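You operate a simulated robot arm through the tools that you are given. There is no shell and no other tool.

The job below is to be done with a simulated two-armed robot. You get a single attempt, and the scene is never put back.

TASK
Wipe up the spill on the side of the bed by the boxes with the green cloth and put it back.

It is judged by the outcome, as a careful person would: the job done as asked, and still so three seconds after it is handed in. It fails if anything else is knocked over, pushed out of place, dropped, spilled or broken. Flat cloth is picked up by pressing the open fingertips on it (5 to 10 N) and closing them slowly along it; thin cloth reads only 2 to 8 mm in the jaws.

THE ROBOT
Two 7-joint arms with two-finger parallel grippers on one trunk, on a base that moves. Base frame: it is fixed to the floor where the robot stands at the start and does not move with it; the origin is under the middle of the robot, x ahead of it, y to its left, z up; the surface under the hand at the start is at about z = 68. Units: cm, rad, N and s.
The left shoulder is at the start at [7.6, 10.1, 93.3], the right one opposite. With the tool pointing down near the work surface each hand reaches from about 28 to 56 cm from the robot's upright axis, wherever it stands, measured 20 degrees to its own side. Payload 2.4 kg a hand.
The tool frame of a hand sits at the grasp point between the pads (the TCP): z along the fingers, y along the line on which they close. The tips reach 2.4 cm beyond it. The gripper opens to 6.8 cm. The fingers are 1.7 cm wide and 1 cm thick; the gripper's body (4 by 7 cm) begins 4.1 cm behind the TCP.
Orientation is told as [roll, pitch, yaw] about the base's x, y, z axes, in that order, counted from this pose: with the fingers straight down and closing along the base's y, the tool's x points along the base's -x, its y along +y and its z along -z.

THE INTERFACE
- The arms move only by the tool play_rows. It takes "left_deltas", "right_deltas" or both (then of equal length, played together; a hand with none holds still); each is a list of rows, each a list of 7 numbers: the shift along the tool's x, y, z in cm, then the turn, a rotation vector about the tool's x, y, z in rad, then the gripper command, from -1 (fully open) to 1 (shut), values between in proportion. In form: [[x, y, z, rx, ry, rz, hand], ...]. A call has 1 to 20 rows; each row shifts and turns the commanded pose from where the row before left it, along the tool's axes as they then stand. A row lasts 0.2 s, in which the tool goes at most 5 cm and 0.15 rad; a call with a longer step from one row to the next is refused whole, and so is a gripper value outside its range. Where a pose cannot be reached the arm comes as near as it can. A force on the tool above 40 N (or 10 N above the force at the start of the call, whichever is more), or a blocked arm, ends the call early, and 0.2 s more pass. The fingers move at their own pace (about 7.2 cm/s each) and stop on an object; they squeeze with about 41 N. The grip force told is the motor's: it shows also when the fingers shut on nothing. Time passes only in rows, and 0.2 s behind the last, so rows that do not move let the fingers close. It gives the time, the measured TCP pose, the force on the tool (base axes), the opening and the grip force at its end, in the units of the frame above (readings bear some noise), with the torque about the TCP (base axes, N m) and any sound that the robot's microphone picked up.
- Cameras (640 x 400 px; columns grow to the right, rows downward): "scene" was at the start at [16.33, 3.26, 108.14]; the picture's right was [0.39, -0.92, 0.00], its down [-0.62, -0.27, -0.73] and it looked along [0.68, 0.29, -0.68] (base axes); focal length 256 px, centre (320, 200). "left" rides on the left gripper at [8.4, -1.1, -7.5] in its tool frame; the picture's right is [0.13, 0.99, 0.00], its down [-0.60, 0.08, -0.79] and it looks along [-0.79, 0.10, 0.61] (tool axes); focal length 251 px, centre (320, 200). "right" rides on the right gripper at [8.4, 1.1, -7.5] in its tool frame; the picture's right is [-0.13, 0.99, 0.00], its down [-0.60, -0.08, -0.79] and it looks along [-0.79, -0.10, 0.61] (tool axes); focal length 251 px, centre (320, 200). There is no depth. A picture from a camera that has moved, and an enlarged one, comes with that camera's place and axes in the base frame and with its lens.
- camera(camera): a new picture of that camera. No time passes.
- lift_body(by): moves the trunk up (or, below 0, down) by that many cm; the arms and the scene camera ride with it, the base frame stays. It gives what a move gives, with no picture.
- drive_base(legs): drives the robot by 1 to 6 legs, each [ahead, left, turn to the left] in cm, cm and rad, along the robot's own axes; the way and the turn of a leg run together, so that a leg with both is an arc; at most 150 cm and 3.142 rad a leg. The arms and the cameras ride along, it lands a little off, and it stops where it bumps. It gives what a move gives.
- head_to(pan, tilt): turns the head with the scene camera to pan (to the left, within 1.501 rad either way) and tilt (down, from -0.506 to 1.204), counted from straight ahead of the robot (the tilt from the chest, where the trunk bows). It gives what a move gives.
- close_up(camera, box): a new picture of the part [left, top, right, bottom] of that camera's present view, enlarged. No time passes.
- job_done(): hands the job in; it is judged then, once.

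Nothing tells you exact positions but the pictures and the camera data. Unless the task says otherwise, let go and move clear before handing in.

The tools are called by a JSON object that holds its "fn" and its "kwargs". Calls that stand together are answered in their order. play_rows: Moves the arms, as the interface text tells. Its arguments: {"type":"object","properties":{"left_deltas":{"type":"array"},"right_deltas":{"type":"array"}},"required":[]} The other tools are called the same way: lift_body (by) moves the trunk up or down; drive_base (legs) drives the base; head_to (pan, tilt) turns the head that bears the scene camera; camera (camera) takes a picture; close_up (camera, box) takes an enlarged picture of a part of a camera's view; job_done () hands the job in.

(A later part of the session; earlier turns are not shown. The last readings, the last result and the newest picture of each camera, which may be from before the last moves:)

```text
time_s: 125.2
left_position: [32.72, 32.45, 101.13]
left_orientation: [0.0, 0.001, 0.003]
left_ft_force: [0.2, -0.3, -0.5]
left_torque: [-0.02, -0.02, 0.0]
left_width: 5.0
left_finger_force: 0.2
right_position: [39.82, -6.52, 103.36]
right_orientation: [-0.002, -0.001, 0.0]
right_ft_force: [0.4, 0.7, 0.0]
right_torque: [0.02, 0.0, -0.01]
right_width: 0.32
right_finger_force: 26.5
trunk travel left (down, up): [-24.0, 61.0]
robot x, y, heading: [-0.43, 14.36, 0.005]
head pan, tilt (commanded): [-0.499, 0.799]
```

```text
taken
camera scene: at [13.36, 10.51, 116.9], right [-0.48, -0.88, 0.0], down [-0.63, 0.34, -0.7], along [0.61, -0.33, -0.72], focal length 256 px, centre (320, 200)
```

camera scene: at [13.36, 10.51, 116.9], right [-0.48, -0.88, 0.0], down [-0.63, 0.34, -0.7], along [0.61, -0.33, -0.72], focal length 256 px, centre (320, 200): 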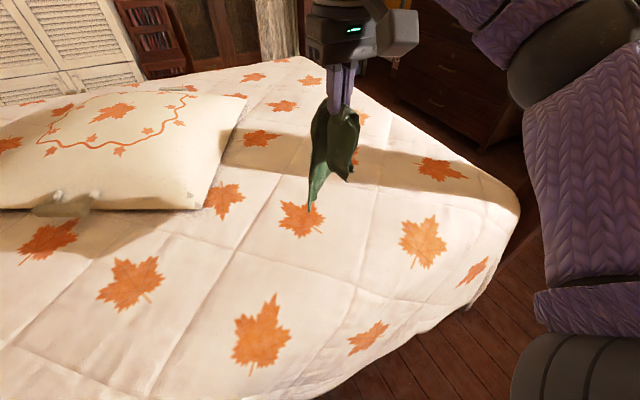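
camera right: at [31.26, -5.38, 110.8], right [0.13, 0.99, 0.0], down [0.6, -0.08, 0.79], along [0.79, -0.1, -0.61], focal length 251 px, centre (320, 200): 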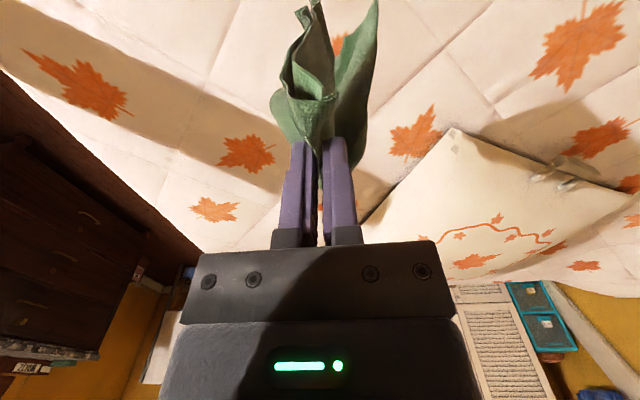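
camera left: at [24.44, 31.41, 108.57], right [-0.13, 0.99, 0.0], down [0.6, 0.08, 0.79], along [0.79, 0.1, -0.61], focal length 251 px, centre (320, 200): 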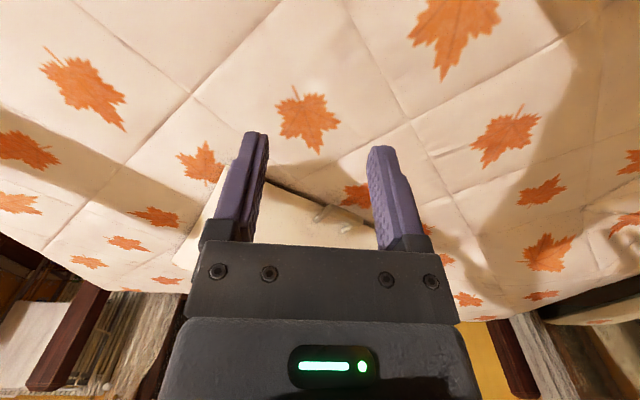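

The spill is completely gone. Now I'll put the cloth back, starting with a look at how it hangs.

{"fn": "close_up", "kwargs": {"camera": "scene", "box": [270, 40, 410, 220]}}

{"fn": "close_up", "kwargs": {"camera": "right", "box": [220, 0, 440, 240]}}

```text
2.22 times, centred on (340, 130) of scene
camera zoom: at [13.36, 10.51, 116.9], right [-0.48, -0.88, 0.0], down [-0.63, 0.34, -0.7], along [0.61, -0.33, -0.72], focal length 568 px, centre (276, 356)
```

zoom: 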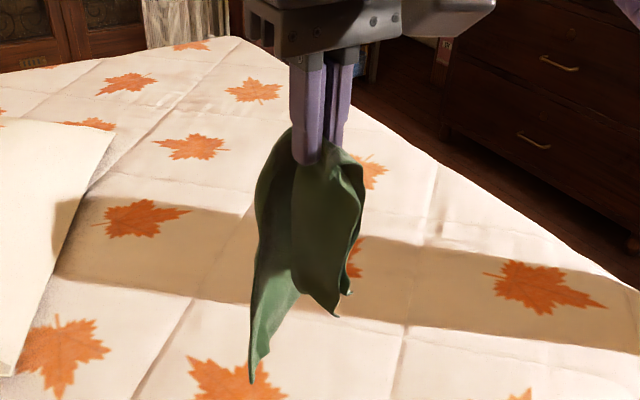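

```text
1.67 times, centred on (330, 120) of right
camera zoom: at [31.26, -5.38, 110.8], right [0.13, 0.99, 0.0], down [0.6, -0.08, 0.79], along [0.79, -0.1, -0.61], focal length 419 px, centre (303, 333)
```

zoom: 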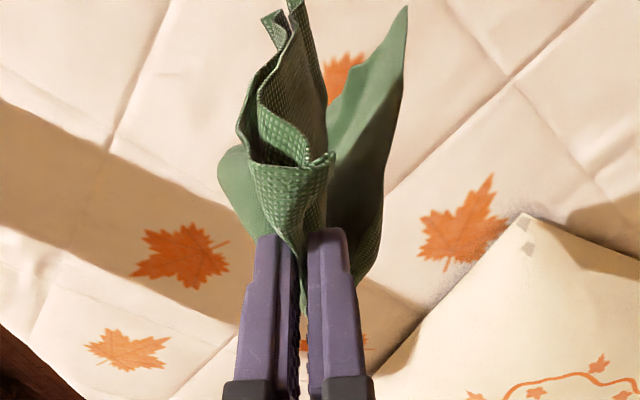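

I'll lay the cloth back far end first: I'll swing the hand out over the far end of the original spot with the fingers tilted forward for reach, then lower while drawing it towards the robot.

{"fn": "play_rows", "kwargs": {"right_deltas": [[0, 0, 2, 0, 0, 0, 1.0], [0, 0, 3, 0, 0, 0, 1.0], [0, 0, 3, 0, 0, 0, 1.0], [-2, 0, 0, 0, -0.15, 0, 1.0], [-1.98, 0, 0.3, 0, -0.15, 0, 1.0], [-1.91, 0, 0.59, 0, -0.15, 0, 1.0], [-1.8, 0, 0.87, 0, 0, 0, 1.0], [-1.8, 0, 0.87, 0, 0, 0, 1.0], [-1.8, 0, 0.87, 0, 0, 0, 1.0], [-1.8, 0, 0.87, 0, 0, 0, 1.0], [-1.8, 0, 0.87, 0, 0, 0, 1.0], [-1.8, 0, 0.87, 0, 0, 0, 1.0], [0, 0, 0, 0, 0, 0, 1.0]]}}

{"fn": "camera", "kwargs": {"camera": "scene"}}

{"fn": "camera", "kwargs": {"camera": "right"}}

```text
time_s: 128.0
left_position: [32.78, 32.55, 100.91]
left_orientation: [-0.001, 0.0, 0.003]
left_ft_force: [1.5, 0.0, 0.5]
left_torque: [0.01, -0.05, -0.01]
left_width: 5.01
left_finger_force: 0.0
right_position: [57.76, -6.28, 95.38]
right_orientation: [-0.002, -0.453, 0.003]
right_ft_force: [-0.7, -0.5, -0.5]
right_torque: [0.01, -0.01, 0.0]
right_width: 0.29
right_finger_force: 27.0
trunk travel left (down, up): [-24.0, 61.0]
robot x, y, heading: [-0.21, 14.36, 0.002]
head pan, tilt (commanded): [-0.499, 0.799]
```

```text
taken
camera scene: at [13.37, 10.51, 116.9], right [-0.48, -0.88, 0.0], down [-0.63, 0.34, -0.7], along [0.61, -0.33, -0.72], focal length 256 px, centre (320, 200)
```

scene: 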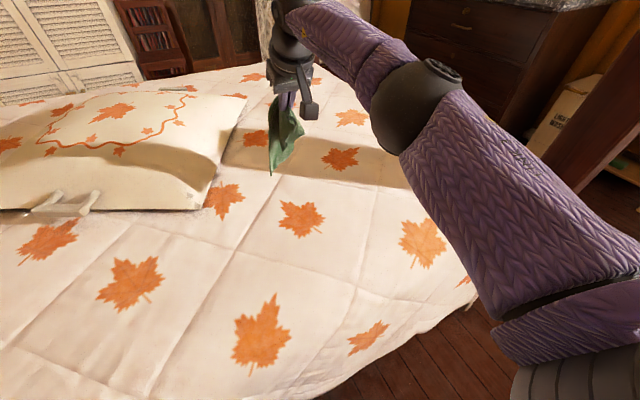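

```text
taken
camera right: at [46.9, -5.3, 98.48], right [0.11, 0.99, 0.05], down [0.2, -0.08, 0.98], along [0.97, -0.1, -0.2], focal length 251 px, centre (320, 200)
```

right: 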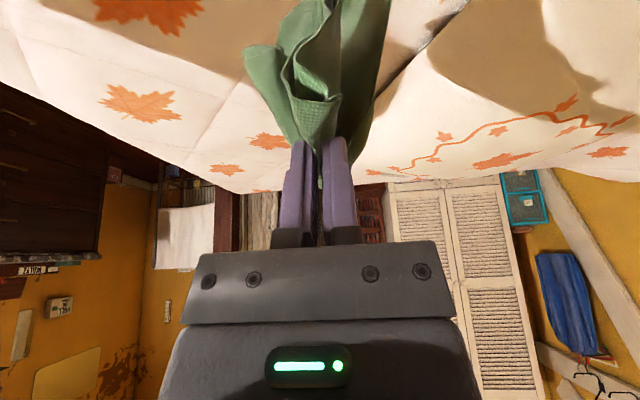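

The reach is fine. I'll shift to the far-right starting point (about x=60, y=−10) and lower until the far end just touches.

{"fn": "play_rows", "kwargs": {"right_deltas": [[-1.0, -1.8, 0.5, 0, 0, 0, 1.0], [-0.9, -1.9, 0.42, 0, 0, 0, 1.0], [0.657, 0, 1.349, 0, 0, 0, 1.0], [0.657, 0, 1.349, 0, 0, 0, 1.0], [0.657, 0, 1.349, 0, 0, 0, 1.0], [0, 0, 0, 0, 0, 0, 1.0], [0, 0, 0, 0, 0, 0, 1.0]]}}

{"fn": "close_up", "kwargs": {"camera": "scene", "box": [200, 40, 400, 240]}}

```text
time_s: 129.6
left_position: [32.94, 32.35, 100.99]
left_orientation: [0.0, 0.0, 0.002]
left_ft_force: [-0.5, 0.6, -0.3]
left_torque: [0.01, -0.02, 0.03]
left_width: 5.03
left_finger_force: 0.0
right_position: [57.82, -8.27, 90.93]
right_orientation: [-0.002, -0.451, 0.0]
right_ft_force: [-0.1, -0.6, -0.6]
right_torque: [0.01, 0.02, 0.01]
right_width: 0.3
right_finger_force: 26.8
right hand out of reach, approached as far as the arm can: row 1, 2
trunk travel left (down, up): [-24.0, 61.0]
robot x, y, heading: [0.17, 14.37, 0.005]
head pan, tilt (commanded): [-0.499, 0.799]
```

```text
2.00 times, centred on (300, 140) of scene
camera zoom: at [13.36, 10.5, 116.9], right [-0.48, -0.88, 0.0], down [-0.63, 0.34, -0.7], along [0.61, -0.33, -0.72], focal length 511 px, centre (360, 320)
```

zoom: 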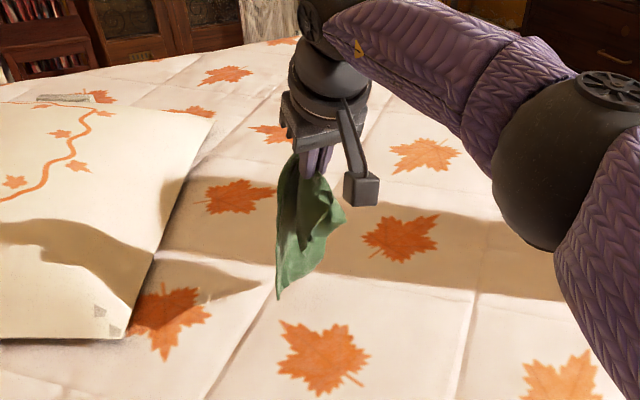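

The far end is nearly touching. I'll lower it a little and then draw towards the robot along an arc.

{"fn": "play_rows", "kwargs": {"right_deltas": [[0.631, 0, 1.305, 0, 0, 0, 1.0], [0.631, 0, 1.305, 0, 0, 0, 1.0], [0, 0, 0, 0, 0, 0, 1.0], [1.564, 0.13, -0.612, 0, 0.045, 0, 1.0], [1.59, 0.13, -0.541, 0, 0.045, 0, 1.0], [1.655, 0.13, -0.216, 0, 0.045, 0, 1.0], [1.663, 0.13, -0.143, 0, 0.045, 0, 1.0], [1.636, 0.13, 0.191, 0, 0.045, 0, 1.0], [1.625, 0.13, 0.265, 0, 0.045, 0, 1.0], [1.508, 0.13, 0.58, 0, 0.045, 0, 1.0], [1.481, 0.13, 0.646, 0, 0.045, 0, 1.0], [1.278, 0.13, 0.924, 0, 0.045, 0, 1.0], [1.236, 0.13, 0.98, 0, 0.045, 0, 1.0]]}}

{"fn": "close_up", "kwargs": {"camera": "scene", "box": [200, 40, 440, 280]}}

{"fn": "camera", "kwargs": {"camera": "right"}}

```text
time_s: 132.4
left_position: [32.75, 32.46, 101.01]
left_orientation: [0.0, 0.0, 0.003]
left_ft_force: [0.1, 0.3, 0.5]
left_torque: [0.04, -0.03, 0.0]
left_width: 5.01
left_finger_force: 0.1
right_position: [43.02, -7.12, 81.97]
right_orientation: [-0.001, 0.001, 0.0]
right_ft_force: [-0.6, 0.0, -0.1]
right_torque: [0.0, -0.02, 0.02]
right_width: 0.28
right_finger_force: 26.7
trunk travel left (down, up): [-24.0, 61.0]
robot x, y, heading: [-0.07, 14.35, 0.004]
head pan, tilt (commanded): [-0.499, 0.799]
```

```text
1.67 times, centred on (320, 160) of scene
camera zoom: at [13.36, 10.5, 116.9], right [-0.48, -0.88, 0.0], down [-0.63, 0.34, -0.7], along [0.61, -0.33, -0.72], focal length 426 px, centre (320, 267)
```

zoom: 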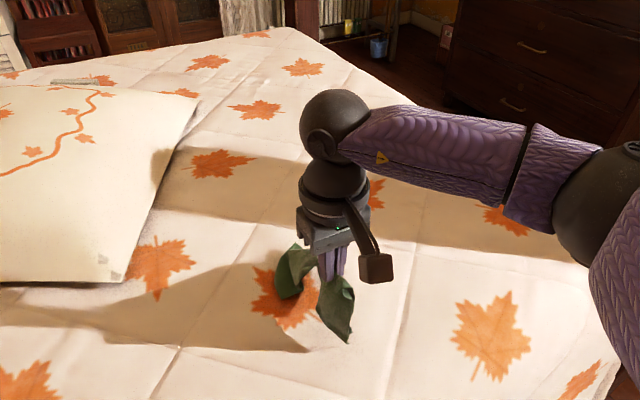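

```text
taken
camera right: at [34.47, -6.03, 89.43], right [0.13, 0.99, 0.0], down [0.6, -0.08, 0.79], along [0.79, -0.1, -0.61], focal length 251 px, centre (320, 200)
```

right: 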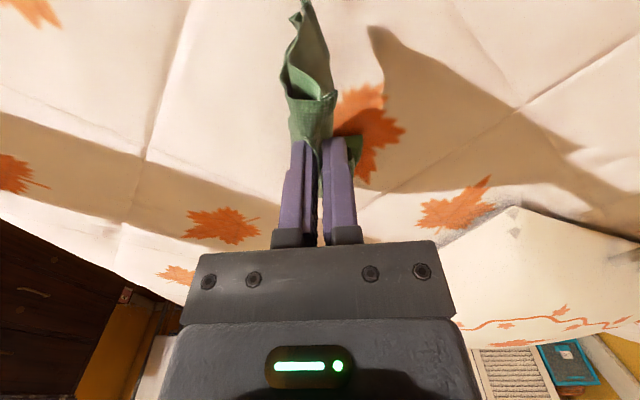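

It's hard to see behind the gripper. I'll turn the free left hand so that its camera looks across at the cloth from the side.

{"fn": "play_rows", "kwargs": {"left_deltas": [[0, 0, 0, 0, 0, 0.14, -0.47], [0, 0, 0, 0, 0, 0.14, -0.47], [0, 0, 0, 0, 0, 0.14, -0.47], [0, 0, 0, 0, 0, 0.14, -0.47], [0, 0, 0, 0, 0, 0.14, -0.47], [0, 0, 0, 0, 0, 0.14, -0.47], [0, 0, 0, 0, 0, 0.14, -0.47], [0, 0, 0, 0, 0, 0.1, -0.47], [0, 0, 0, 0, 0, 0, -0.47]]}}

{"fn": "camera", "kwargs": {"camera": "left"}}

```text
time_s: 134.4
left_position: [32.93, 32.46, 100.95]
left_orientation: [-0.001, 0.001, -1.079]
left_ft_force: [0.2, -0.2, 0.5]
left_torque: [0.0, 0.04, -0.01]
left_width: 5.0
left_finger_force: 0.0
right_position: [43.07, -7.17, 82.06]
right_orientation: [-0.001, -0.002, 0.002]
right_ft_force: [-0.4, 0.1, -0.5]
right_torque: [0.03, -0.03, -0.01]
right_width: 0.28
right_finger_force: 26.8
trunk travel left (down, up): [-24.0, 61.0]
robot x, y, heading: [0.14, 14.39, -0.003]
head pan, tilt (commanded): [-0.499, 0.799]
```

```text
taken
camera left: at [27.88, 39.44, 108.57], right [0.81, 0.58, 0.0], down [0.36, -0.49, 0.79], along [0.46, -0.64, -0.61], focal length 251 px, centre (320, 200)
```

left: 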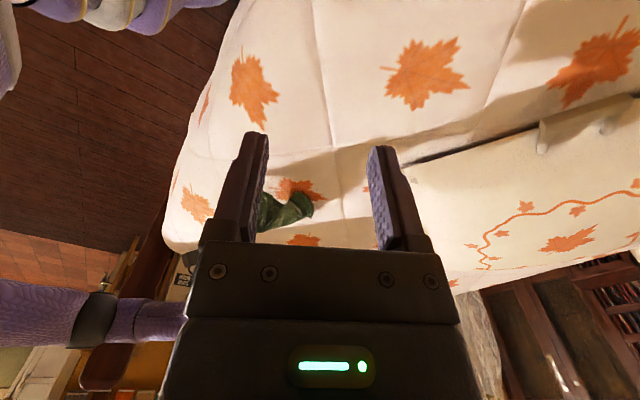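

{"fn": "close_up", "kwargs": {"camera": "left", "box": [250, 160, 370, 245]}}

{"fn": "play_rows", "kwargs": {"left_deltas": [[0, 0, 0, 0, 0, 0.12, -0.47], [0, 0, 0, 0, 0.12, 0, -0.47], [0, 0, 0, 0, 0.12, 0, -0.47], [0, 0, 0, 0, 0.1, 0, -0.47], [0, 0, 0, 0, 0, 0, -0.47]]}}

{"fn": "camera", "kwargs": {"camera": "left"}}

```text
4.71 times, centred on (310, 202) of left
camera zoom: at [27.88, 39.44, 108.57], right [0.81, 0.58, 0.0], down [0.36, -0.49, 0.79], along [0.46, -0.64, -0.61], focal length 1183 px, centre (367, 188)
```

zoom: 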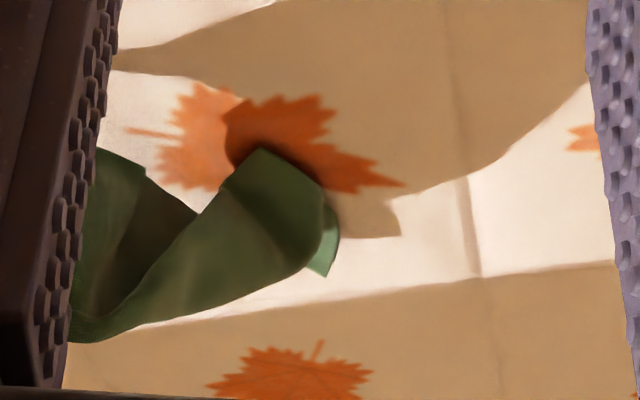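

```text
time_s: 135.6
left_position: [32.86, 32.38, 100.99]
left_orientation: [0.0, 0.34, -1.195]
left_ft_force: [1.2, 0.2, -0.9]
left_torque: [0.01, -0.01, -0.03]
left_width: 5.0
left_finger_force: 0.0
right_position: [43.05, -7.18, 81.95]
right_orientation: [-0.003, -0.002, 0.0]
right_ft_force: [-0.4, -0.9, -0.3]
right_torque: [-0.02, 0.0, -0.01]
right_width: 0.29
right_finger_force: 26.9
trunk travel left (down, up): [-24.0, 61.0]
robot x, y, heading: [-0.11, 14.24, -0.001]
head pan, tilt (commanded): [-0.499, 0.799]
```

```text
taken
camera left: at [29.86, 37.11, 110.94], right [0.88, 0.48, 0.04], down [0.38, -0.75, 0.54], along [0.29, -0.46, -0.84], focal length 251 px, centre (320, 200)
```

left: 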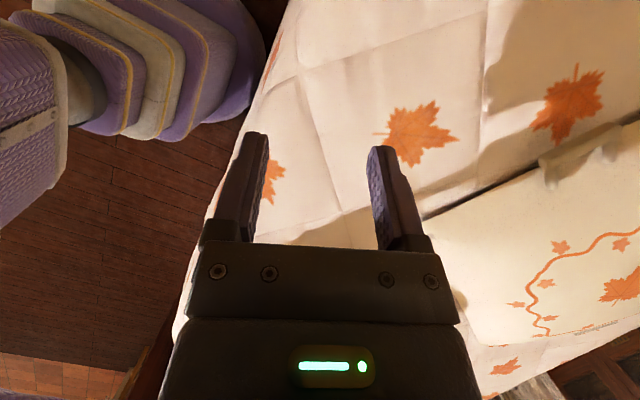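

In that zoomed view the far end reaches to about x≈58, so the cloth is laying out well. I'll tilt the left camera up for a clearer view and continue the arc.

{"fn": "play_rows", "kwargs": {"left_deltas": [[0, 0, 0, 0, -0.14, 0, -0.47], [0, 0, 0, 0, -0.14, 0, -0.47], [0, 0, 0, 0, -0.14, 0, -0.47], [0, 0, 0, 0, -0.14, 0, -0.47], [0, 0, 0, 0, -0.14, 0, -0.47], [0, 0, 0, 0, 0, 0, -0.47], [0, 0, 0, 0, 0, 0, -0.47], [0, 0, 0, 0, 0, 0, -0.47]], "right_deltas": [[0.965, 0.13, 1.2, 0, 0, 0, 1.0], [0.965, 0.13, 1.2, 0, 0, 0, 1.0], [0.71, 0.13, 1.325, 0, 0, 0, 1.0], [0.71, 0.13, 1.325, 0, 0, 0, 1.0], [0.435, 0.13, 1.415, 0, 0, 0, 1.0], [0.435, 0.13, 1.415, 0, 0, 0, 1.0], [0.145, 0.13, 1.3, 0, 0, 0, 1.0], [0, 0, 0, 0, 0, 0, 1.0]]}}

{"fn": "camera", "kwargs": {"camera": "left"}}

{"fn": "camera", "kwargs": {"camera": "right"}}

{"fn": "close_up", "kwargs": {"camera": "scene", "box": [200, 80, 440, 280]}}

```text
time_s: 137.4
left_position: [32.8, 32.55, 101.03]
left_orientation: [0.0, -0.36, -1.196]
left_ft_force: [-0.3, 0.2, 0.4]
left_torque: [0.03, -0.01, 0.0]
left_width: 5.02
left_finger_force: 0.0
right_position: [38.62, -6.19, 72.7]
right_orientation: [-0.002, -0.003, 0.002]
right_ft_force: [0.4, 0.9, 0.2]
right_torque: [0.04, 0.02, 0.01]
right_width: 0.27
right_finger_force: 27.0
trunk travel left (down, up): [-24.0, 61.0]
robot x, y, heading: [-0.0, 14.45, 0.003]
head pan, tilt (commanded): [-0.499, 0.799]
```

```text
taken
camera left: at [27.97, 41.93, 105.1], right [0.88, 0.48, -0.05], down [0.18, -0.24, 0.95], along [0.44, -0.85, -0.29], focal length 251 px, centre (320, 200)
```

left: 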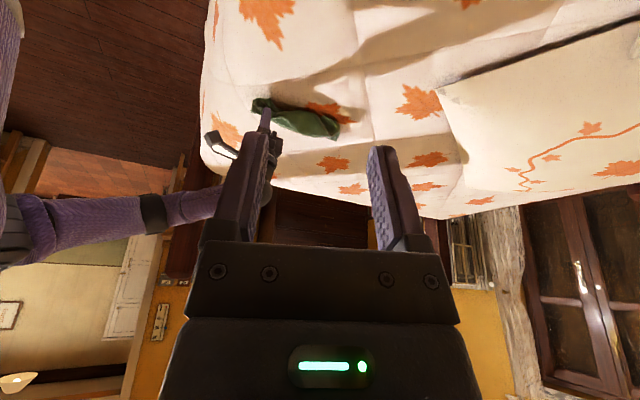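

```text
taken
camera right: at [30.11, -5.08, 80.21], right [0.13, 0.99, 0.0], down [0.6, -0.08, 0.79], along [0.79, -0.1, -0.61], focal length 251 px, centre (320, 200)
```

right: 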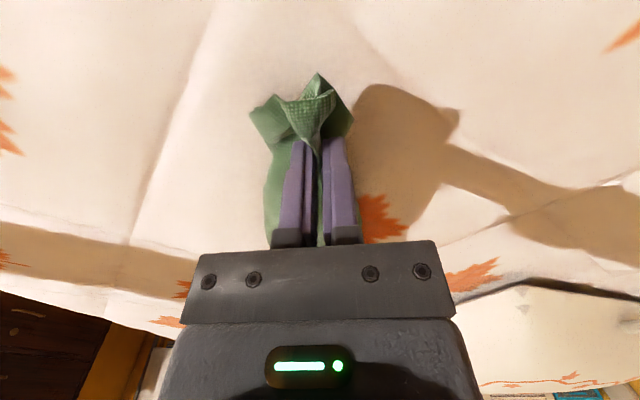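

```text
2.00 times, centred on (320, 180) of scene
camera zoom: at [13.36, 10.5, 116.9], right [-0.48, -0.88, 0.0], down [-0.63, 0.34, -0.7], along [0.61, -0.33, -0.72], focal length 511 px, centre (320, 240)
```

zoom: 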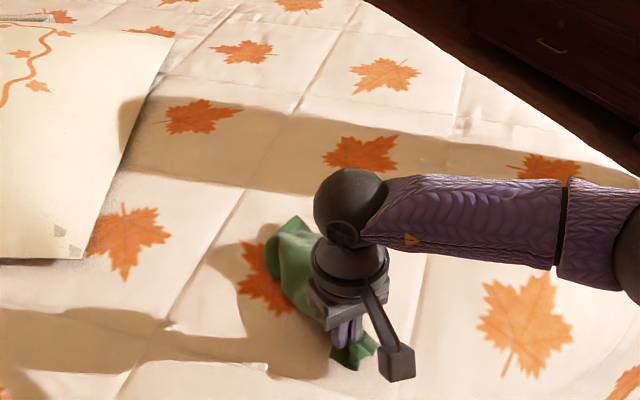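

{"fn": "close_up", "kwargs": {"camera": "left", "box": [220, 60, 400, 180]}}

```text
3.33 times, centred on (310, 120) of left
camera zoom: at [27.97, 41.93, 105.1], right [0.88, 0.48, -0.05], down [0.18, -0.24, 0.95], along [0.44, -0.85, -0.29], focal length 838 px, centre (353, 467)
```

zoom: 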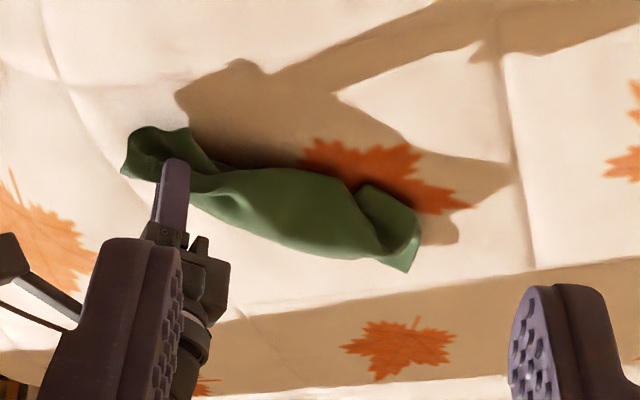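

The cloth lies along its original line, but it is narrow. I'll lower the grip to the bed and pull it to the left (to the fold side) so that the layers spread out to the right, as before.

{"fn": "play_rows", "kwargs": {"right_deltas": [[0, 0, 0.6, 0, 0, 0, 1.0], [0, 0, 0.6, 0, 0, 0, 1.0], [0, 0.6, 0, 0, 0, 0, 1.0], [0, 0.8, 0, 0, 0, 0, 1.0], [0, 0.8, 0, 0, 0, 0, 1.0], [0, 0.8, 0, 0, 0, 0, 1.0], [0, 0.8, 0, 0, 0, 0, 1.0], [0, 0.8, 0, 0, 0, 0, 1.0], [0, 0.8, 0, 0, 0, 0, 1.0], [0, 0.8, 0, 0, 0, 0, 1.0], [0, 0.4, 0, 0, 0, 0, 1.0], [0, 0, 0, 0, 0, 0, 1.0]]}}

{"fn": "close_up", "kwargs": {"camera": "left", "box": [220, 60, 400, 180]}}

{"fn": "camera", "kwargs": {"camera": "right"}}

{"fn": "close_up", "kwargs": {"camera": "scene", "box": [200, 80, 440, 280]}}

```text
time_s: 140.0
left_position: [32.8, 32.56, 100.93]
left_orientation: [0.001, -0.361, -1.197]
left_ft_force: [-0.5, 0.1, 0.1]
left_torque: [-0.02, 0.03, 0.03]
left_width: 5.0
left_finger_force: 0.0
right_position: [38.6, 0.37, 71.62]
right_orientation: [-0.001, -0.001, 0.0]
right_ft_force: [-1.5, -0.2, 0.5]
right_torque: [0.0, 0.0, 0.01]
right_width: 0.3
right_finger_force: 26.7
trunk travel left (down, up): [-24.0, 61.0]
robot x, y, heading: [0.39, 14.07, 0.004]
head pan, tilt (commanded): [-0.499, 0.799]
```

```text
3.33 times, centred on (310, 120) of left
camera zoom: at [27.97, 41.93, 105.1], right [0.88, 0.48, -0.05], down [0.18, -0.24, 0.95], along [0.44, -0.85, -0.29], focal length 838 px, centre (353, 467)
```

zoom: 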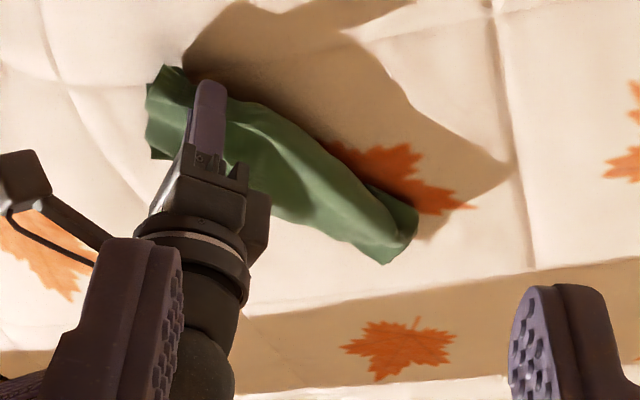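

```text
taken
camera right: at [30.07, 1.52, 79.07], right [0.13, 0.99, 0.0], down [0.6, -0.08, 0.79], along [0.79, -0.1, -0.61], focal length 251 px, centre (320, 200)
```

right: 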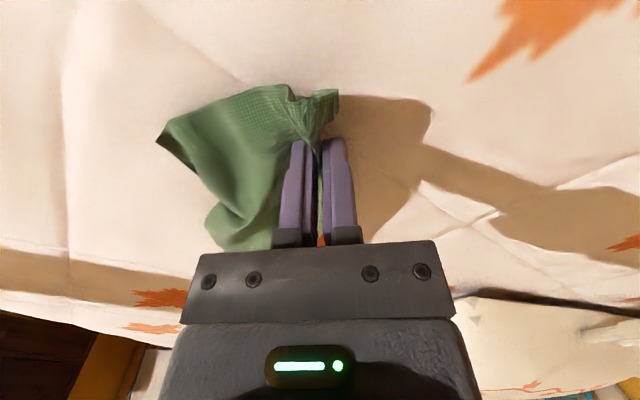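

```text
2.00 times, centred on (320, 180) of scene
camera zoom: at [13.36, 10.51, 116.9], right [-0.48, -0.88, 0.0], down [-0.63, 0.34, -0.7], along [0.61, -0.33, -0.72], focal length 511 px, centre (320, 240)
```

zoom: 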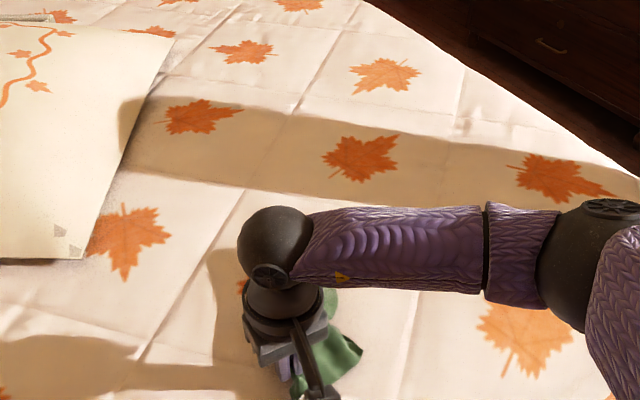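

The cloth now lies folded side left with its layers spread right, covering about x 36–57, y −11 to +1 — essentially its original spot. I'll lower to the bed and open slowly so that the pinched part spreads back out.

{"fn": "play_rows", "kwargs": {"right_deltas": [[0, 0, 0.4, 0, 0, 0, 1.0], [0, 0, 0.3, 0, 0, 0, 1.0], [0, 0, 0.1, 0, 0, 0, 1.0], [0, 0, 0, 0, 0, 0, 1.0]]}}

```text
time_s: 141.0
left_position: [32.72, 32.43, 101.09]
left_orientation: [-0.001, -0.36, -1.198]
left_ft_force: [1.2, 0.4, 0.3]
left_torque: [0.0, 0.0, -0.03]
left_width: 5.01
left_finger_force: 0.1
right_position: [38.6, 0.39, 70.72]
right_orientation: [-0.002, -0.001, 0.001]
right_ft_force: [0.2, -0.5, -0.3]
right_torque: [0.03, -0.03, 0.04]
right_width: 0.28
right_finger_force: 27.1
trunk travel left (down, up): [-24.0, 61.0]
robot x, y, heading: [-0.15, 14.46, 0.005]
head pan, tilt (commanded): [-0.499, 0.799]
```

{"fn": "play_rows", "kwargs": {"right_deltas": [[0, 0, 0.15, 0, 0, 0, 1.0], [0, 0, 0.1, 0, 0, 0, 1.0], [0, 0, 0, 0, 0, 0, 1.0]]}}

```text
time_s: 141.8
left_position: [32.8, 32.44, 101.03]
left_orientation: [0.0, -0.36, -1.198]
left_ft_force: [0.6, -0.1, -1.1]
left_torque: [0.02, 0.0, 0.06]
left_width: 5.0
left_finger_force: 0.1
right_position: [38.63, 0.45, 70.63]
right_orientation: [-0.002, -0.004, 0.001]
right_ft_force: [1.0, -2.8, 18.0]
right_torque: [-0.1, 0.0, 0.01]
right_width: 0.3
right_finger_force: 26.8
trunk travel left (down, up): [-24.0, 61.0]
robot x, y, heading: [-0.19, 13.93, -0.001]
head pan, tilt (commanded): [-0.499, 0.799]
```

{"fn": "play_rows", "kwargs": {"right_deltas": [[0, 0, -0.12, 0, 0, 0, 1.0], [0, 0, 0, 0, 0, 0, 0.85], [0, 0, 0, 0, 0, 0, 0.7], [0, 0, 0, 0, 0, 0, 0.55], [0, 0, 0, 0, 0, 0, 0.4], [0, 0, 0, 0, 0, 0, 0.25], [0, 0, 0, 0, 0, 0, 0.1], [0, 0, 0, 0, 0, 0, -0.05], [0, 0, 0, 0, 0, 0, -0.2], [0, 0, 0, 0, 0, 0, -0.2]]}}

{"fn": "camera", "kwargs": {"camera": "right"}}

{"fn": "close_up", "kwargs": {"camera": "left", "box": [220, 60, 400, 180]}}

```text
time_s: 144.0
left_position: [32.72, 32.52, 100.85]
left_orientation: [0.001, -0.36, -1.199]
left_ft_force: [-0.5, -0.2, -0.1]
left_torque: [0.03, -0.01, 0.03]
left_width: 4.99
left_finger_force: 0.0
right_position: [38.48, 0.47, 70.62]
right_orientation: [-0.001, -0.002, 0.002]
right_ft_force: [-0.4, 2.0, 3.5]
right_torque: [-0.05, -0.01, -0.03]
right_width: 3.97
right_finger_force: 0.1
trunk travel left (down, up): [-24.0, 61.0]
robot x, y, heading: [0.12, 14.48, 0.007]
head pan, tilt (commanded): [-0.499, 0.799]
```

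```text
taken
camera right: at [30.1, 1.51, 78.08], right [0.13, 0.99, 0.0], down [0.6, -0.08, 0.79], along [0.79, -0.1, -0.61], focal length 251 px, centre (320, 200)
```

right: 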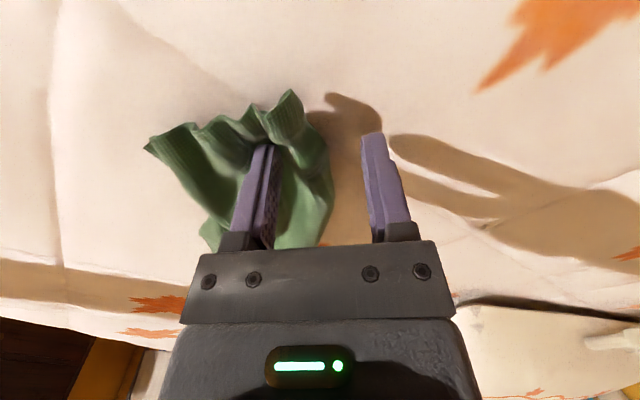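

```text
3.33 times, centred on (310, 120) of left
camera zoom: at [27.95, 41.94, 105.11], right [0.88, 0.47, -0.05], down [0.18, -0.24, 0.95], along [0.44, -0.85, -0.29], focal length 838 px, centre (353, 467)
```

zoom: 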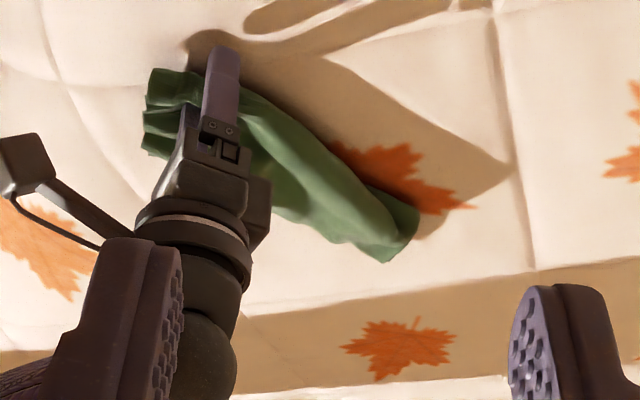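

The cloth is released, with its fold at about y=0.6 next to the original line. I'll lift the hand straight up and look.

{"fn": "play_rows", "kwargs": {"right_deltas": [[0, 0, -0.5, 0, 0, 0, -0.2], [0, 0, -1, 0, 0, 0, -0.2], [0, 0, -1.5, 0, 0, 0, -0.2], [0, 0, -2, 0, 0, 0, -0.2], [0, 0, -3, 0, 0, 0, -0.2], [0, 0, -3, 0, 0, 0, -0.2], [0, 0, -3, 0, 0, 0, -0.2], [0, -2, -3, 0, 0, 0, -0.2], [0, -4, -3, 0, 0, 0, -0.2], [0, -4, -2, 0, 0, 0, -0.2], [0, -4, 0, 0, 0, 0, -0.2], [0, -4, 0, 0, 0, 0, -0.2], [0, 0, 0, 0, 0, 0, -0.2]]}}

{"fn": "camera", "kwargs": {"camera": "right"}}

{"fn": "camera", "kwargs": {"camera": "scene"}}

{"fn": "close_up", "kwargs": {"camera": "left", "box": [220, 60, 400, 180]}}

```text
time_s: 146.8
left_position: [32.79, 32.49, 100.97]
left_orientation: [-0.002, -0.359, -1.198]
left_ft_force: [0.0, -0.1, 0.6]
left_torque: [0.01, 0.0, -0.01]
left_width: 4.98
left_finger_force: 0.0
right_position: [38.6, -17.71, 92.6]
right_orientation: [-0.002, 0.0, 0.001]
right_ft_force: [-0.5, -0.4, -0.4]
right_torque: [-0.03, -0.01, -0.01]
right_width: 4.07
right_finger_force: 0.1
trunk travel left (down, up): [-24.0, 61.0]
robot x, y, heading: [-0.28, 14.18, -0.0]
head pan, tilt (commanded): [-0.499, 0.799]
```

```text
taken
camera right: at [30.1, -16.61, 100.03], right [0.13, 0.99, 0.0], down [0.6, -0.08, 0.79], along [0.79, -0.1, -0.61], focal length 251 px, centre (320, 200)
```

right: 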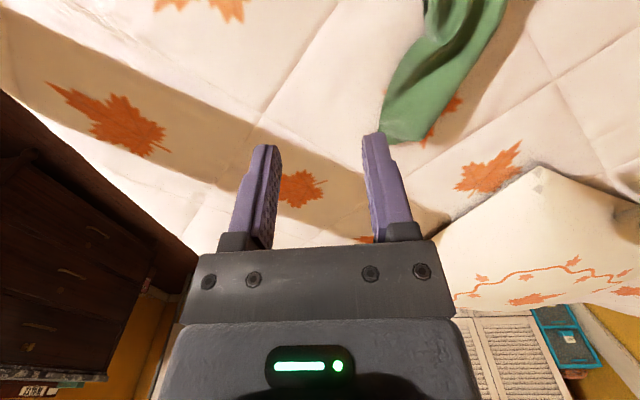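

```text
taken
camera scene: at [13.35, 10.49, 116.9], right [-0.48, -0.88, 0.0], down [-0.63, 0.34, -0.7], along [0.61, -0.33, -0.72], focal length 256 px, centre (320, 200)
```

scene: 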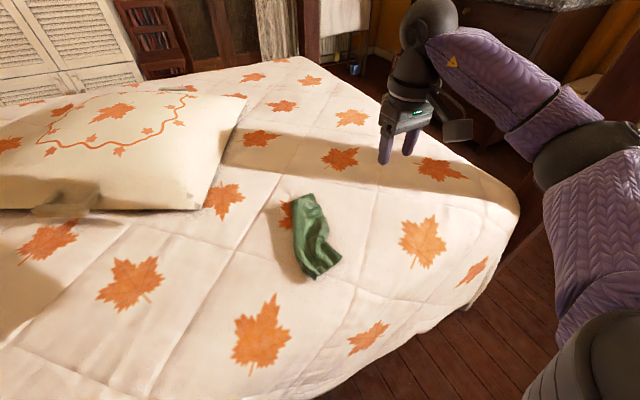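

```text
3.33 times, centred on (310, 120) of left
camera zoom: at [27.96, 41.91, 105.11], right [0.88, 0.48, -0.05], down [0.18, -0.24, 0.95], along [0.44, -0.85, -0.29], focal length 838 px, centre (353, 467)
```

zoom: 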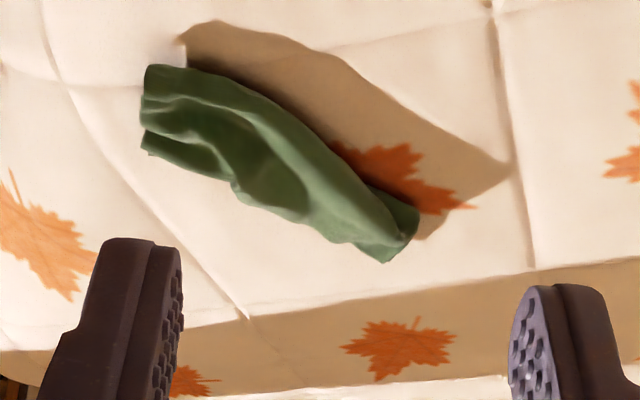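

The cloth is back in a compact folded strip near its original place. I'll measure it against the original outline.

{"fn": "close_up", "kwargs": {"camera": "scene", "box": [260, 170, 380, 290]}}

{"fn": "head_to", "kwargs": {"pan": 0.15, "tilt": 0.85}}

{"fn": "camera", "kwargs": {"camera": "scene"}}

```text
3.33 times, centred on (320, 230) of scene
camera zoom: at [13.35, 10.49, 116.9], right [-0.48, -0.88, 0.0], down [-0.63, 0.34, -0.7], along [0.61, -0.33, -0.72], focal length 852 px, centre (320, 100)
```

zoom: 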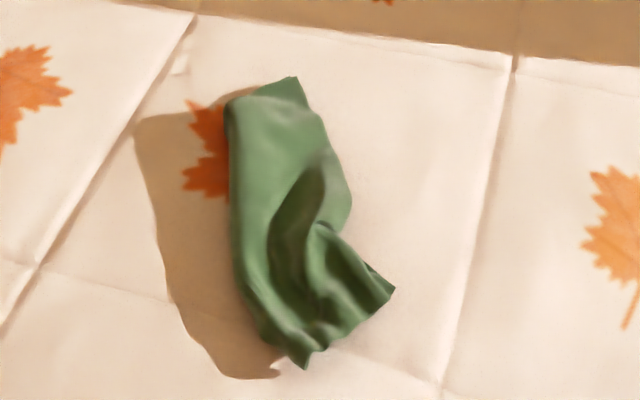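

```text
time_s: 147.8
left_position: [32.78, 32.48, 100.97]
left_orientation: [-0.001, -0.36, -1.196]
left_ft_force: [0.1, 0.1, -0.2]
left_torque: [0.01, -0.02, 0.01]
left_width: 5.01
left_finger_force: 0.1
right_position: [38.65, -17.6, 92.57]
right_orientation: [-0.003, -0.002, 0.003]
right_ft_force: [0.3, 0.3, -0.4]
right_torque: [0.03, 0.01, -0.02]
right_width: 4.08
right_finger_force: 0.0
trunk travel left (down, up): [-24.0, 61.0]
robot x, y, heading: [0.06, 14.25, 0.003]
head pan, tilt (commanded): [0.15, 0.85]
```

```text
taken
camera scene: at [13.98, 15.53, 116.5], right [0.15, -0.99, 0.0], down [-0.74, -0.11, -0.66], along [0.65, 0.1, -0.75], focal length 256 px, centre (320, 200)
```

scene: 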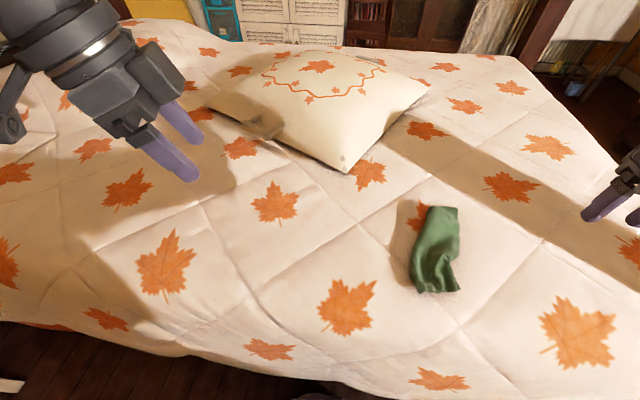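

The cloth covers roughly (35–57, −11 to 0), within 2–3 cm of its original centre, but the far end is slightly askew and narrow. I'll tidy it by lightly pressing near the fold at the far end and drawing it a few centimetres left, starting above that point.

{"fn": "lift_body", "kwargs": {"by": -9}}

{"fn": "play_rows", "kwargs": {"right_deltas": [[0, 0, 0, 0, -0.1, 0, 0.3], [0, 0, 0, 0, -0.1, 0, 0.8], [0, 0, 0, 0, -0.1, 0, 1.0], [-2.24, 2.0, 1.0, 0, 0, 0, 1.0], [-2.24, 2.0, 1.0, 0, 0, 0, 1.0], [-2.24, 2.0, 1.0, 0, 0, 0, 1.0], [-2.24, 2.0, 1.0, 0, 0, 0, 1.0], [-2.24, 2.0, 1.0, 0, 0, 0, 1.0], [-2.24, 2.0, 1.0, 0, 0, 0, 1.0], [0, 0, 0, 0, 0, 0, 1.0]]}}

{"fn": "camera", "kwargs": {"camera": "right"}}

{"fn": "camera", "kwargs": {"camera": "left"}}

{"fn": "camera", "kwargs": {"camera": "scene"}}

```text
time_s: 149.1
left_position: [32.79, 32.44, 91.93]
left_orientation: [0.0, -0.359, -1.198]
left_ft_force: [-0.4, 0.0, 0.5]
left_torque: [0.0, 0.0, -0.01]
left_width: 4.99
left_finger_force: 0.0
right_position: [38.5, -17.65, 83.66]
right_orientation: [-0.001, -0.001, 0.001]
right_ft_force: [-0.6, -0.9, -1.1]
right_torque: [-0.01, 0.02, 0.03]
right_width: 4.1
right_finger_force: 0.0
trunk travel left (down, up): [-15.0, 70.0]
robot x, y, heading: [0.03, 14.34, 0.005]
head pan, tilt (commanded): [0.15, 0.85]
```

```text
time_s: 151.3
left_position: [32.78, 32.41, 91.95]
left_orientation: [-0.001, -0.361, -1.196]
left_ft_force: [-0.5, 0.1, 0.6]
left_torque: [-0.04, -0.01, -0.03]
left_width: 4.98
left_finger_force: 0.0
right_position: [53.26, -5.47, 81.84]
right_orientation: [-0.003, -0.302, 0.001]
right_ft_force: [0.2, 0.4, 0.2]
right_torque: [0.0, 0.0, -0.01]
right_width: 0.03
right_finger_force: 23.5
trunk travel left (down, up): [-15.0, 70.0]
robot x, y, heading: [0.22, 14.1, 0.008]
head pan, tilt (commanded): [0.15, 0.85]
```

```text
taken
camera right: at [42.95, -4.35, 86.44], right [0.12, 0.99, 0.04], down [0.34, -0.08, 0.94], along [0.93, -0.1, -0.35], focal length 251 px, centre (320, 200)
```

right: 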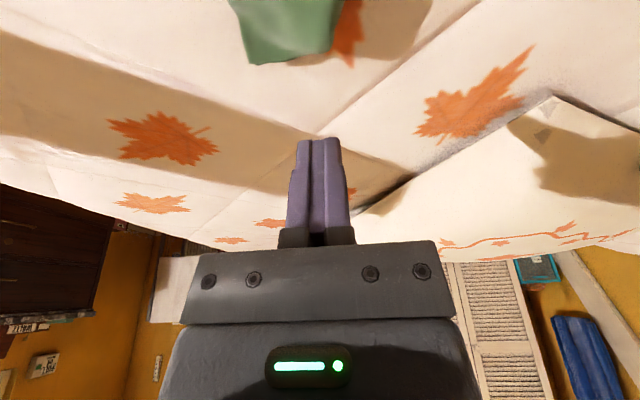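

```text
taken
camera left: at [27.98, 41.93, 96.12], right [0.88, 0.47, -0.05], down [0.18, -0.24, 0.95], along [0.44, -0.85, -0.29], focal length 251 px, centre (320, 200)
```

left: 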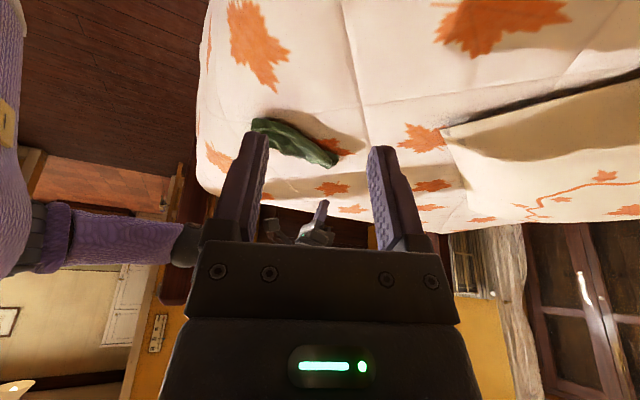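

```text
taken
camera scene: at [16.45, 15.56, 107.3], right [0.15, -0.99, 0.0], down [-0.74, -0.11, -0.66], along [0.65, 0.1, -0.75], focal length 256 px, centre (320, 200)
```

scene: 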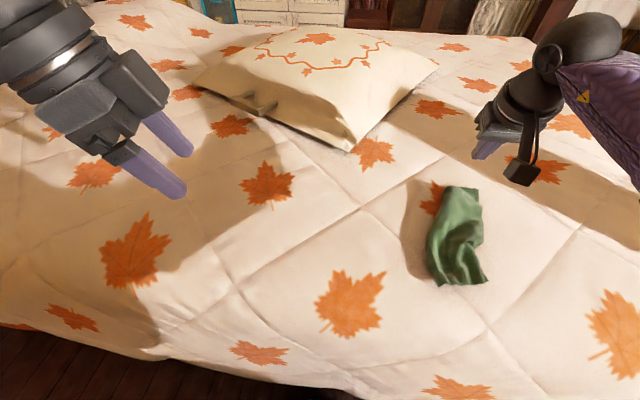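

{"fn": "play_rows", "kwargs": {"right_deltas": [[0.443, 0, 1.433, 0, 0, 0, 1.0], [0.443, 0, 1.433, 0, 0, 0, 1.0], [0.443, 0, 1.433, 0, 0, 0, 1.0], [0.443, 0, 1.433, 0, 0, 0, 1.0], [0.443, 0, 1.433, 0, 0, 0, 1.0], [0.236, 0, 0.764, 0, 0, 0, 1.0], [0.118, 0, 0.382, 0, 0, 0, 1.0], [0, 0, 0, 0, 0, 0, 1.0]]}}

{"fn": "camera", "kwargs": {"camera": "right"}}

```text
time_s: 153.1
left_position: [32.91, 32.57, 91.89]
left_orientation: [0.001, -0.358, -1.198]
left_ft_force: [-0.3, -0.1, -0.1]
left_torque: [-0.02, 0.02, -0.01]
left_width: 5.0
left_finger_force: 0.0
right_position: [53.29, -5.56, 73.16]
right_orientation: [-0.003, -0.299, 0.001]
right_ft_force: [-0.1, 0.6, -0.4]
right_torque: [-0.01, 0.01, -0.01]
right_width: 0.03
right_finger_force: 23.6
trunk travel left (down, up): [-15.0, 70.0]
robot x, y, heading: [0.05, 14.13, 0.001]
head pan, tilt (commanded): [0.15, 0.85]
```

```text
taken
camera right: at [42.89, -4.5, 77.83], right [0.12, 0.99, 0.04], down [0.34, -0.08, 0.94], along [0.93, -0.1, -0.35], focal length 251 px, centre (320, 200)
```

right: 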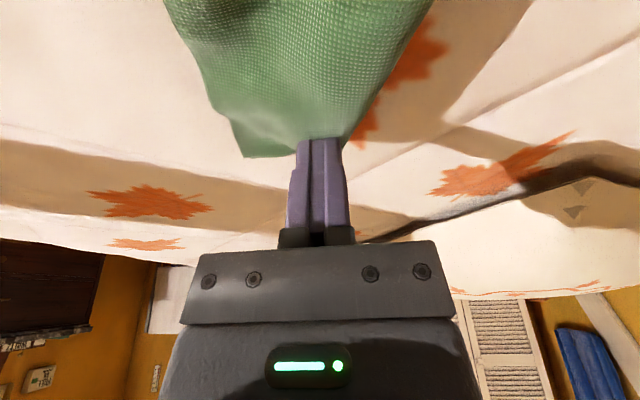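

{"fn": "play_rows", "kwargs": {"right_deltas": [[0.118, 0, 0.382, 0, 0, 0, 1.0], [0.118, 0, 0.382, 0, 0, 0, 1.0], [0.089, 0, 0.287, 0, 0, 0, 1.0], [0.089, 0, 0.287, 0, 0, 0, 1.0], [0, 0, 0, 0, 0, 0, 1.0]]}}

```text
time_s: 154.3
left_position: [32.6, 32.45, 91.94]
left_orientation: [0.001, -0.36, -1.197]
left_ft_force: [-0.1, -0.2, -0.2]
left_torque: [-0.01, 0.04, 0.02]
left_width: 5.02
left_finger_force: 0.0
right_position: [53.18, -5.45, 71.8]
right_orientation: [-0.002, -0.3, 0.0]
right_ft_force: [0.1, -0.1, 0.4]
right_torque: [0.01, -0.01, 0.02]
right_width: 0.0
right_finger_force: 23.4
trunk travel left (down, up): [-15.0, 70.0]
robot x, y, heading: [-0.04, 14.25, 0.006]
head pan, tilt (commanded): [0.15, 0.85]
```

{"fn": "play_rows", "kwargs": {"right_deltas": [[0.074, 0, 0.239, 0, 0, 0, 1.0], [0.074, 0, 0.239, 0, 0, 0, 1.0], [0.044, 0, 0.143, 0, 0, 0, 1.0], [0, 0, 0, 0, 0, 0, 1.0]]}}

```text
time_s: 155.3
left_position: [32.75, 32.62, 91.95]
left_orientation: [0.0, -0.359, -1.198]
left_ft_force: [0.1, -0.5, 0.5]
left_torque: [-0.02, 0.01, 0.0]
left_width: 4.98
left_finger_force: 0.1
right_position: [53.13, -5.47, 71.12]
right_orientation: [-0.002, -0.302, 0.002]
right_ft_force: [-0.3, 0.0, 3.8]
right_torque: [0.01, 0.0, 0.02]
right_width: 0.0
right_finger_force: 23.5
trunk travel left (down, up): [-15.0, 70.0]
robot x, y, heading: [-0.2, 14.28, 0.001]
head pan, tilt (commanded): [0.15, 0.85]
```

Light contact (about 4 N). Now I'll draw gently to the left by 5 cm.

{"fn": "play_rows", "kwargs": {"right_deltas": [[0.015, 0.4, 0.05, 0, 0, 0, 1.0], [0, 0.6, 0, 0, 0, 0, 1.0], [0, 0.6, 0, 0, 0, 0, 1.0], [0, 0.6, 0, 0, 0, 0, 1.0], [0, 0.6, 0, 0, 0, 0, 1.0], [0, 0.6, 0, 0, 0, 0, 1.0], [0, 0.6, 0, 0, 0, 0, 1.0], [0, 0.6, 0, 0, 0, 0, 1.0], [0, 0.4, 0, 0, 0, 0, 1.0]]}}

{"fn": "camera", "kwargs": {"camera": "right"}}

{"fn": "close_up", "kwargs": {"camera": "left", "box": [220, 60, 400, 180]}}

{"fn": "close_up", "kwargs": {"camera": "scene", "box": [380, 160, 520, 300]}}

```text
time_s: 157.3
left_position: [32.79, 32.47, 91.96]
left_orientation: [-0.001, -0.36, -1.199]
left_ft_force: [-0.1, 0.1, 0.4]
left_torque: [-0.01, 0.04, 0.0]
left_width: 5.04
left_finger_force: 0.0
right_position: [53.23, -0.48, 71.09]
right_orientation: [-0.002, -0.301, 0.002]
right_ft_force: [0.3, -0.6, 0.2]
right_torque: [-0.03, 0.01, -0.02]
right_width: 0.0
right_finger_force: 23.1
trunk travel left (down, up): [-15.0, 70.0]
robot x, y, heading: [0.35, 14.61, 0.009]
head pan, tilt (commanded): [0.15, 0.85]
```

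```text
taken
camera right: at [42.89, 0.55, 75.78], right [0.12, 0.99, 0.04], down [0.34, -0.08, 0.94], along [0.93, -0.1, -0.35], focal length 251 px, centre (320, 200)
```

right: 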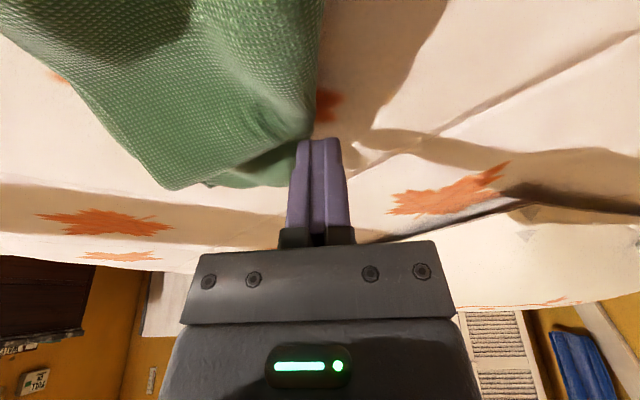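

```text
3.33 times, centred on (310, 120) of left
camera zoom: at [27.98, 41.92, 96.12], right [0.88, 0.47, -0.05], down [0.18, -0.24, 0.95], along [0.44, -0.85, -0.29], focal length 838 px, centre (353, 467)
```

zoom: 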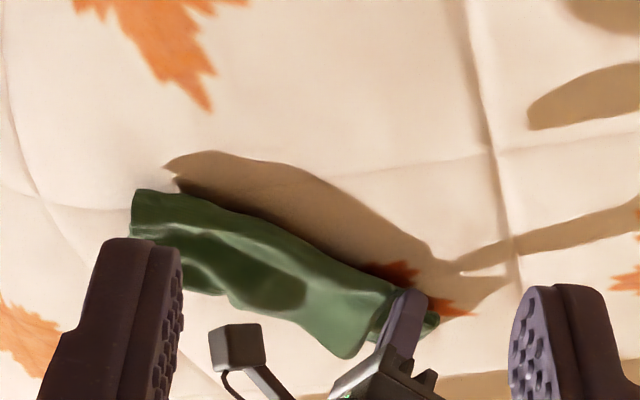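

```text
2.86 times, centred on (450, 230) of scene
camera zoom: at [16.45, 15.55, 107.3], right [0.15, -0.99, 0.0], down [-0.74, -0.11, -0.66], along [0.65, 0.1, -0.75], focal length 730 px, centre (-51, 114)
```

zoom: 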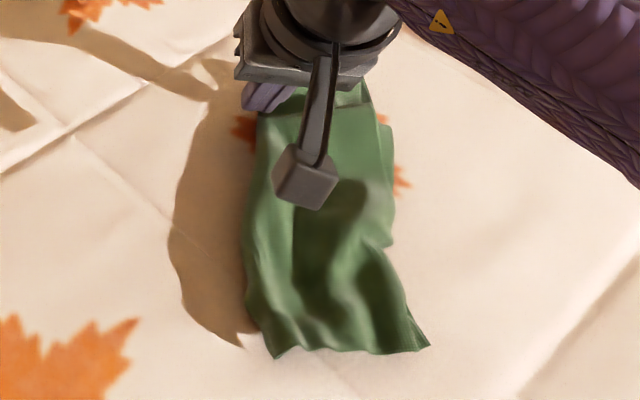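

That worked: the cloth is now aligned and more spread. I'll lift away and take a full look.

{"fn": "play_rows", "kwargs": {"right_deltas": [[0, 0.5, -0.3, 0, 0, 0, 1.0], [0, 0, -1, 0, 0, 0, 1.0], [0, 0, -2, 0, 0, 0, 1.0], [0, 0, -3, 0, 0, 0, 1.0], [0, 0, -3, 0, 0, 0, 1.0], [1, -3, -3, 0, 0.1, 0, 1.0], [2, -4, -1, 0, 0.1, 0, 1.0], [2, -4, 0, 0, 0.1, 0, 1.0], [2, -4, 0, 0, 0, 0, 1.0], [2, -4, 0, 0, 0, 0, 1.0], [2, -2, 0, 0, 0, 0, 1.0], [0, 0, 0, 0, 0, 0, 1.0]]}}

{"fn": "camera", "kwargs": {"camera": "scene"}}

{"fn": "close_up", "kwargs": {"camera": "scene", "box": [380, 160, 520, 300]}}

{"fn": "close_up", "kwargs": {"camera": "left", "box": [220, 60, 400, 180]}}

```text
time_s: 159.9
left_position: [32.8, 32.5, 91.98]
left_orientation: [-0.001, -0.362, -1.198]
left_ft_force: [-0.7, 0.1, -1.0]
left_torque: [0.02, -0.01, -0.03]
left_width: 4.97
left_finger_force: 0.0
right_position: [38.55, -21.11, 83.0]
right_orientation: [-0.002, 0.0, 0.002]
right_ft_force: [0.1, 0.4, 0.4]
right_torque: [0.0, 0.01, 0.01]
right_width: 0.0
right_finger_force: 23.5
trunk travel left (down, up): [-15.0, 70.0]
robot x, y, heading: [0.01, 14.3, 0.002]
head pan, tilt (commanded): [0.15, 0.85]
```

```text
taken
camera scene: at [16.43, 15.54, 107.3], right [0.15, -0.99, 0.0], down [-0.74, -0.11, -0.66], along [0.65, 0.1, -0.75], focal length 256 px, centre (320, 200)
```

scene: 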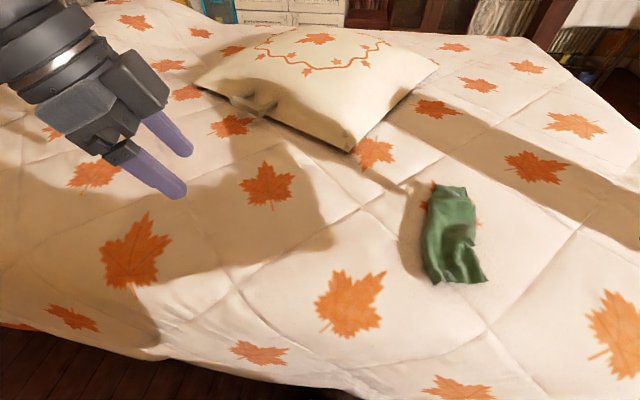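

```text
2.86 times, centred on (450, 230) of scene
camera zoom: at [16.43, 15.54, 107.3], right [0.15, -0.99, 0.0], down [-0.74, -0.11, -0.66], along [0.65, 0.1, -0.75], focal length 730 px, centre (-51, 114)
```

zoom: 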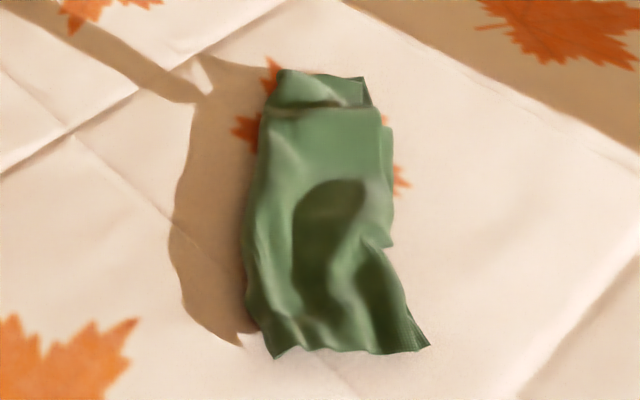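

```text
3.33 times, centred on (310, 120) of left
camera zoom: at [27.96, 41.91, 96.13], right [0.88, 0.47, -0.05], down [0.18, -0.24, 0.95], along [0.44, -0.85, -0.29], focal length 838 px, centre (353, 467)
```

zoom: 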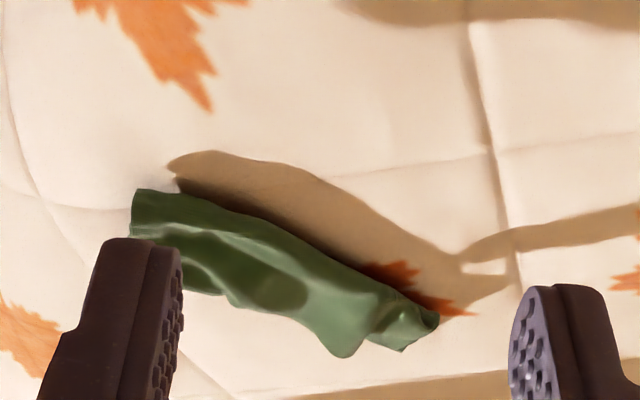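

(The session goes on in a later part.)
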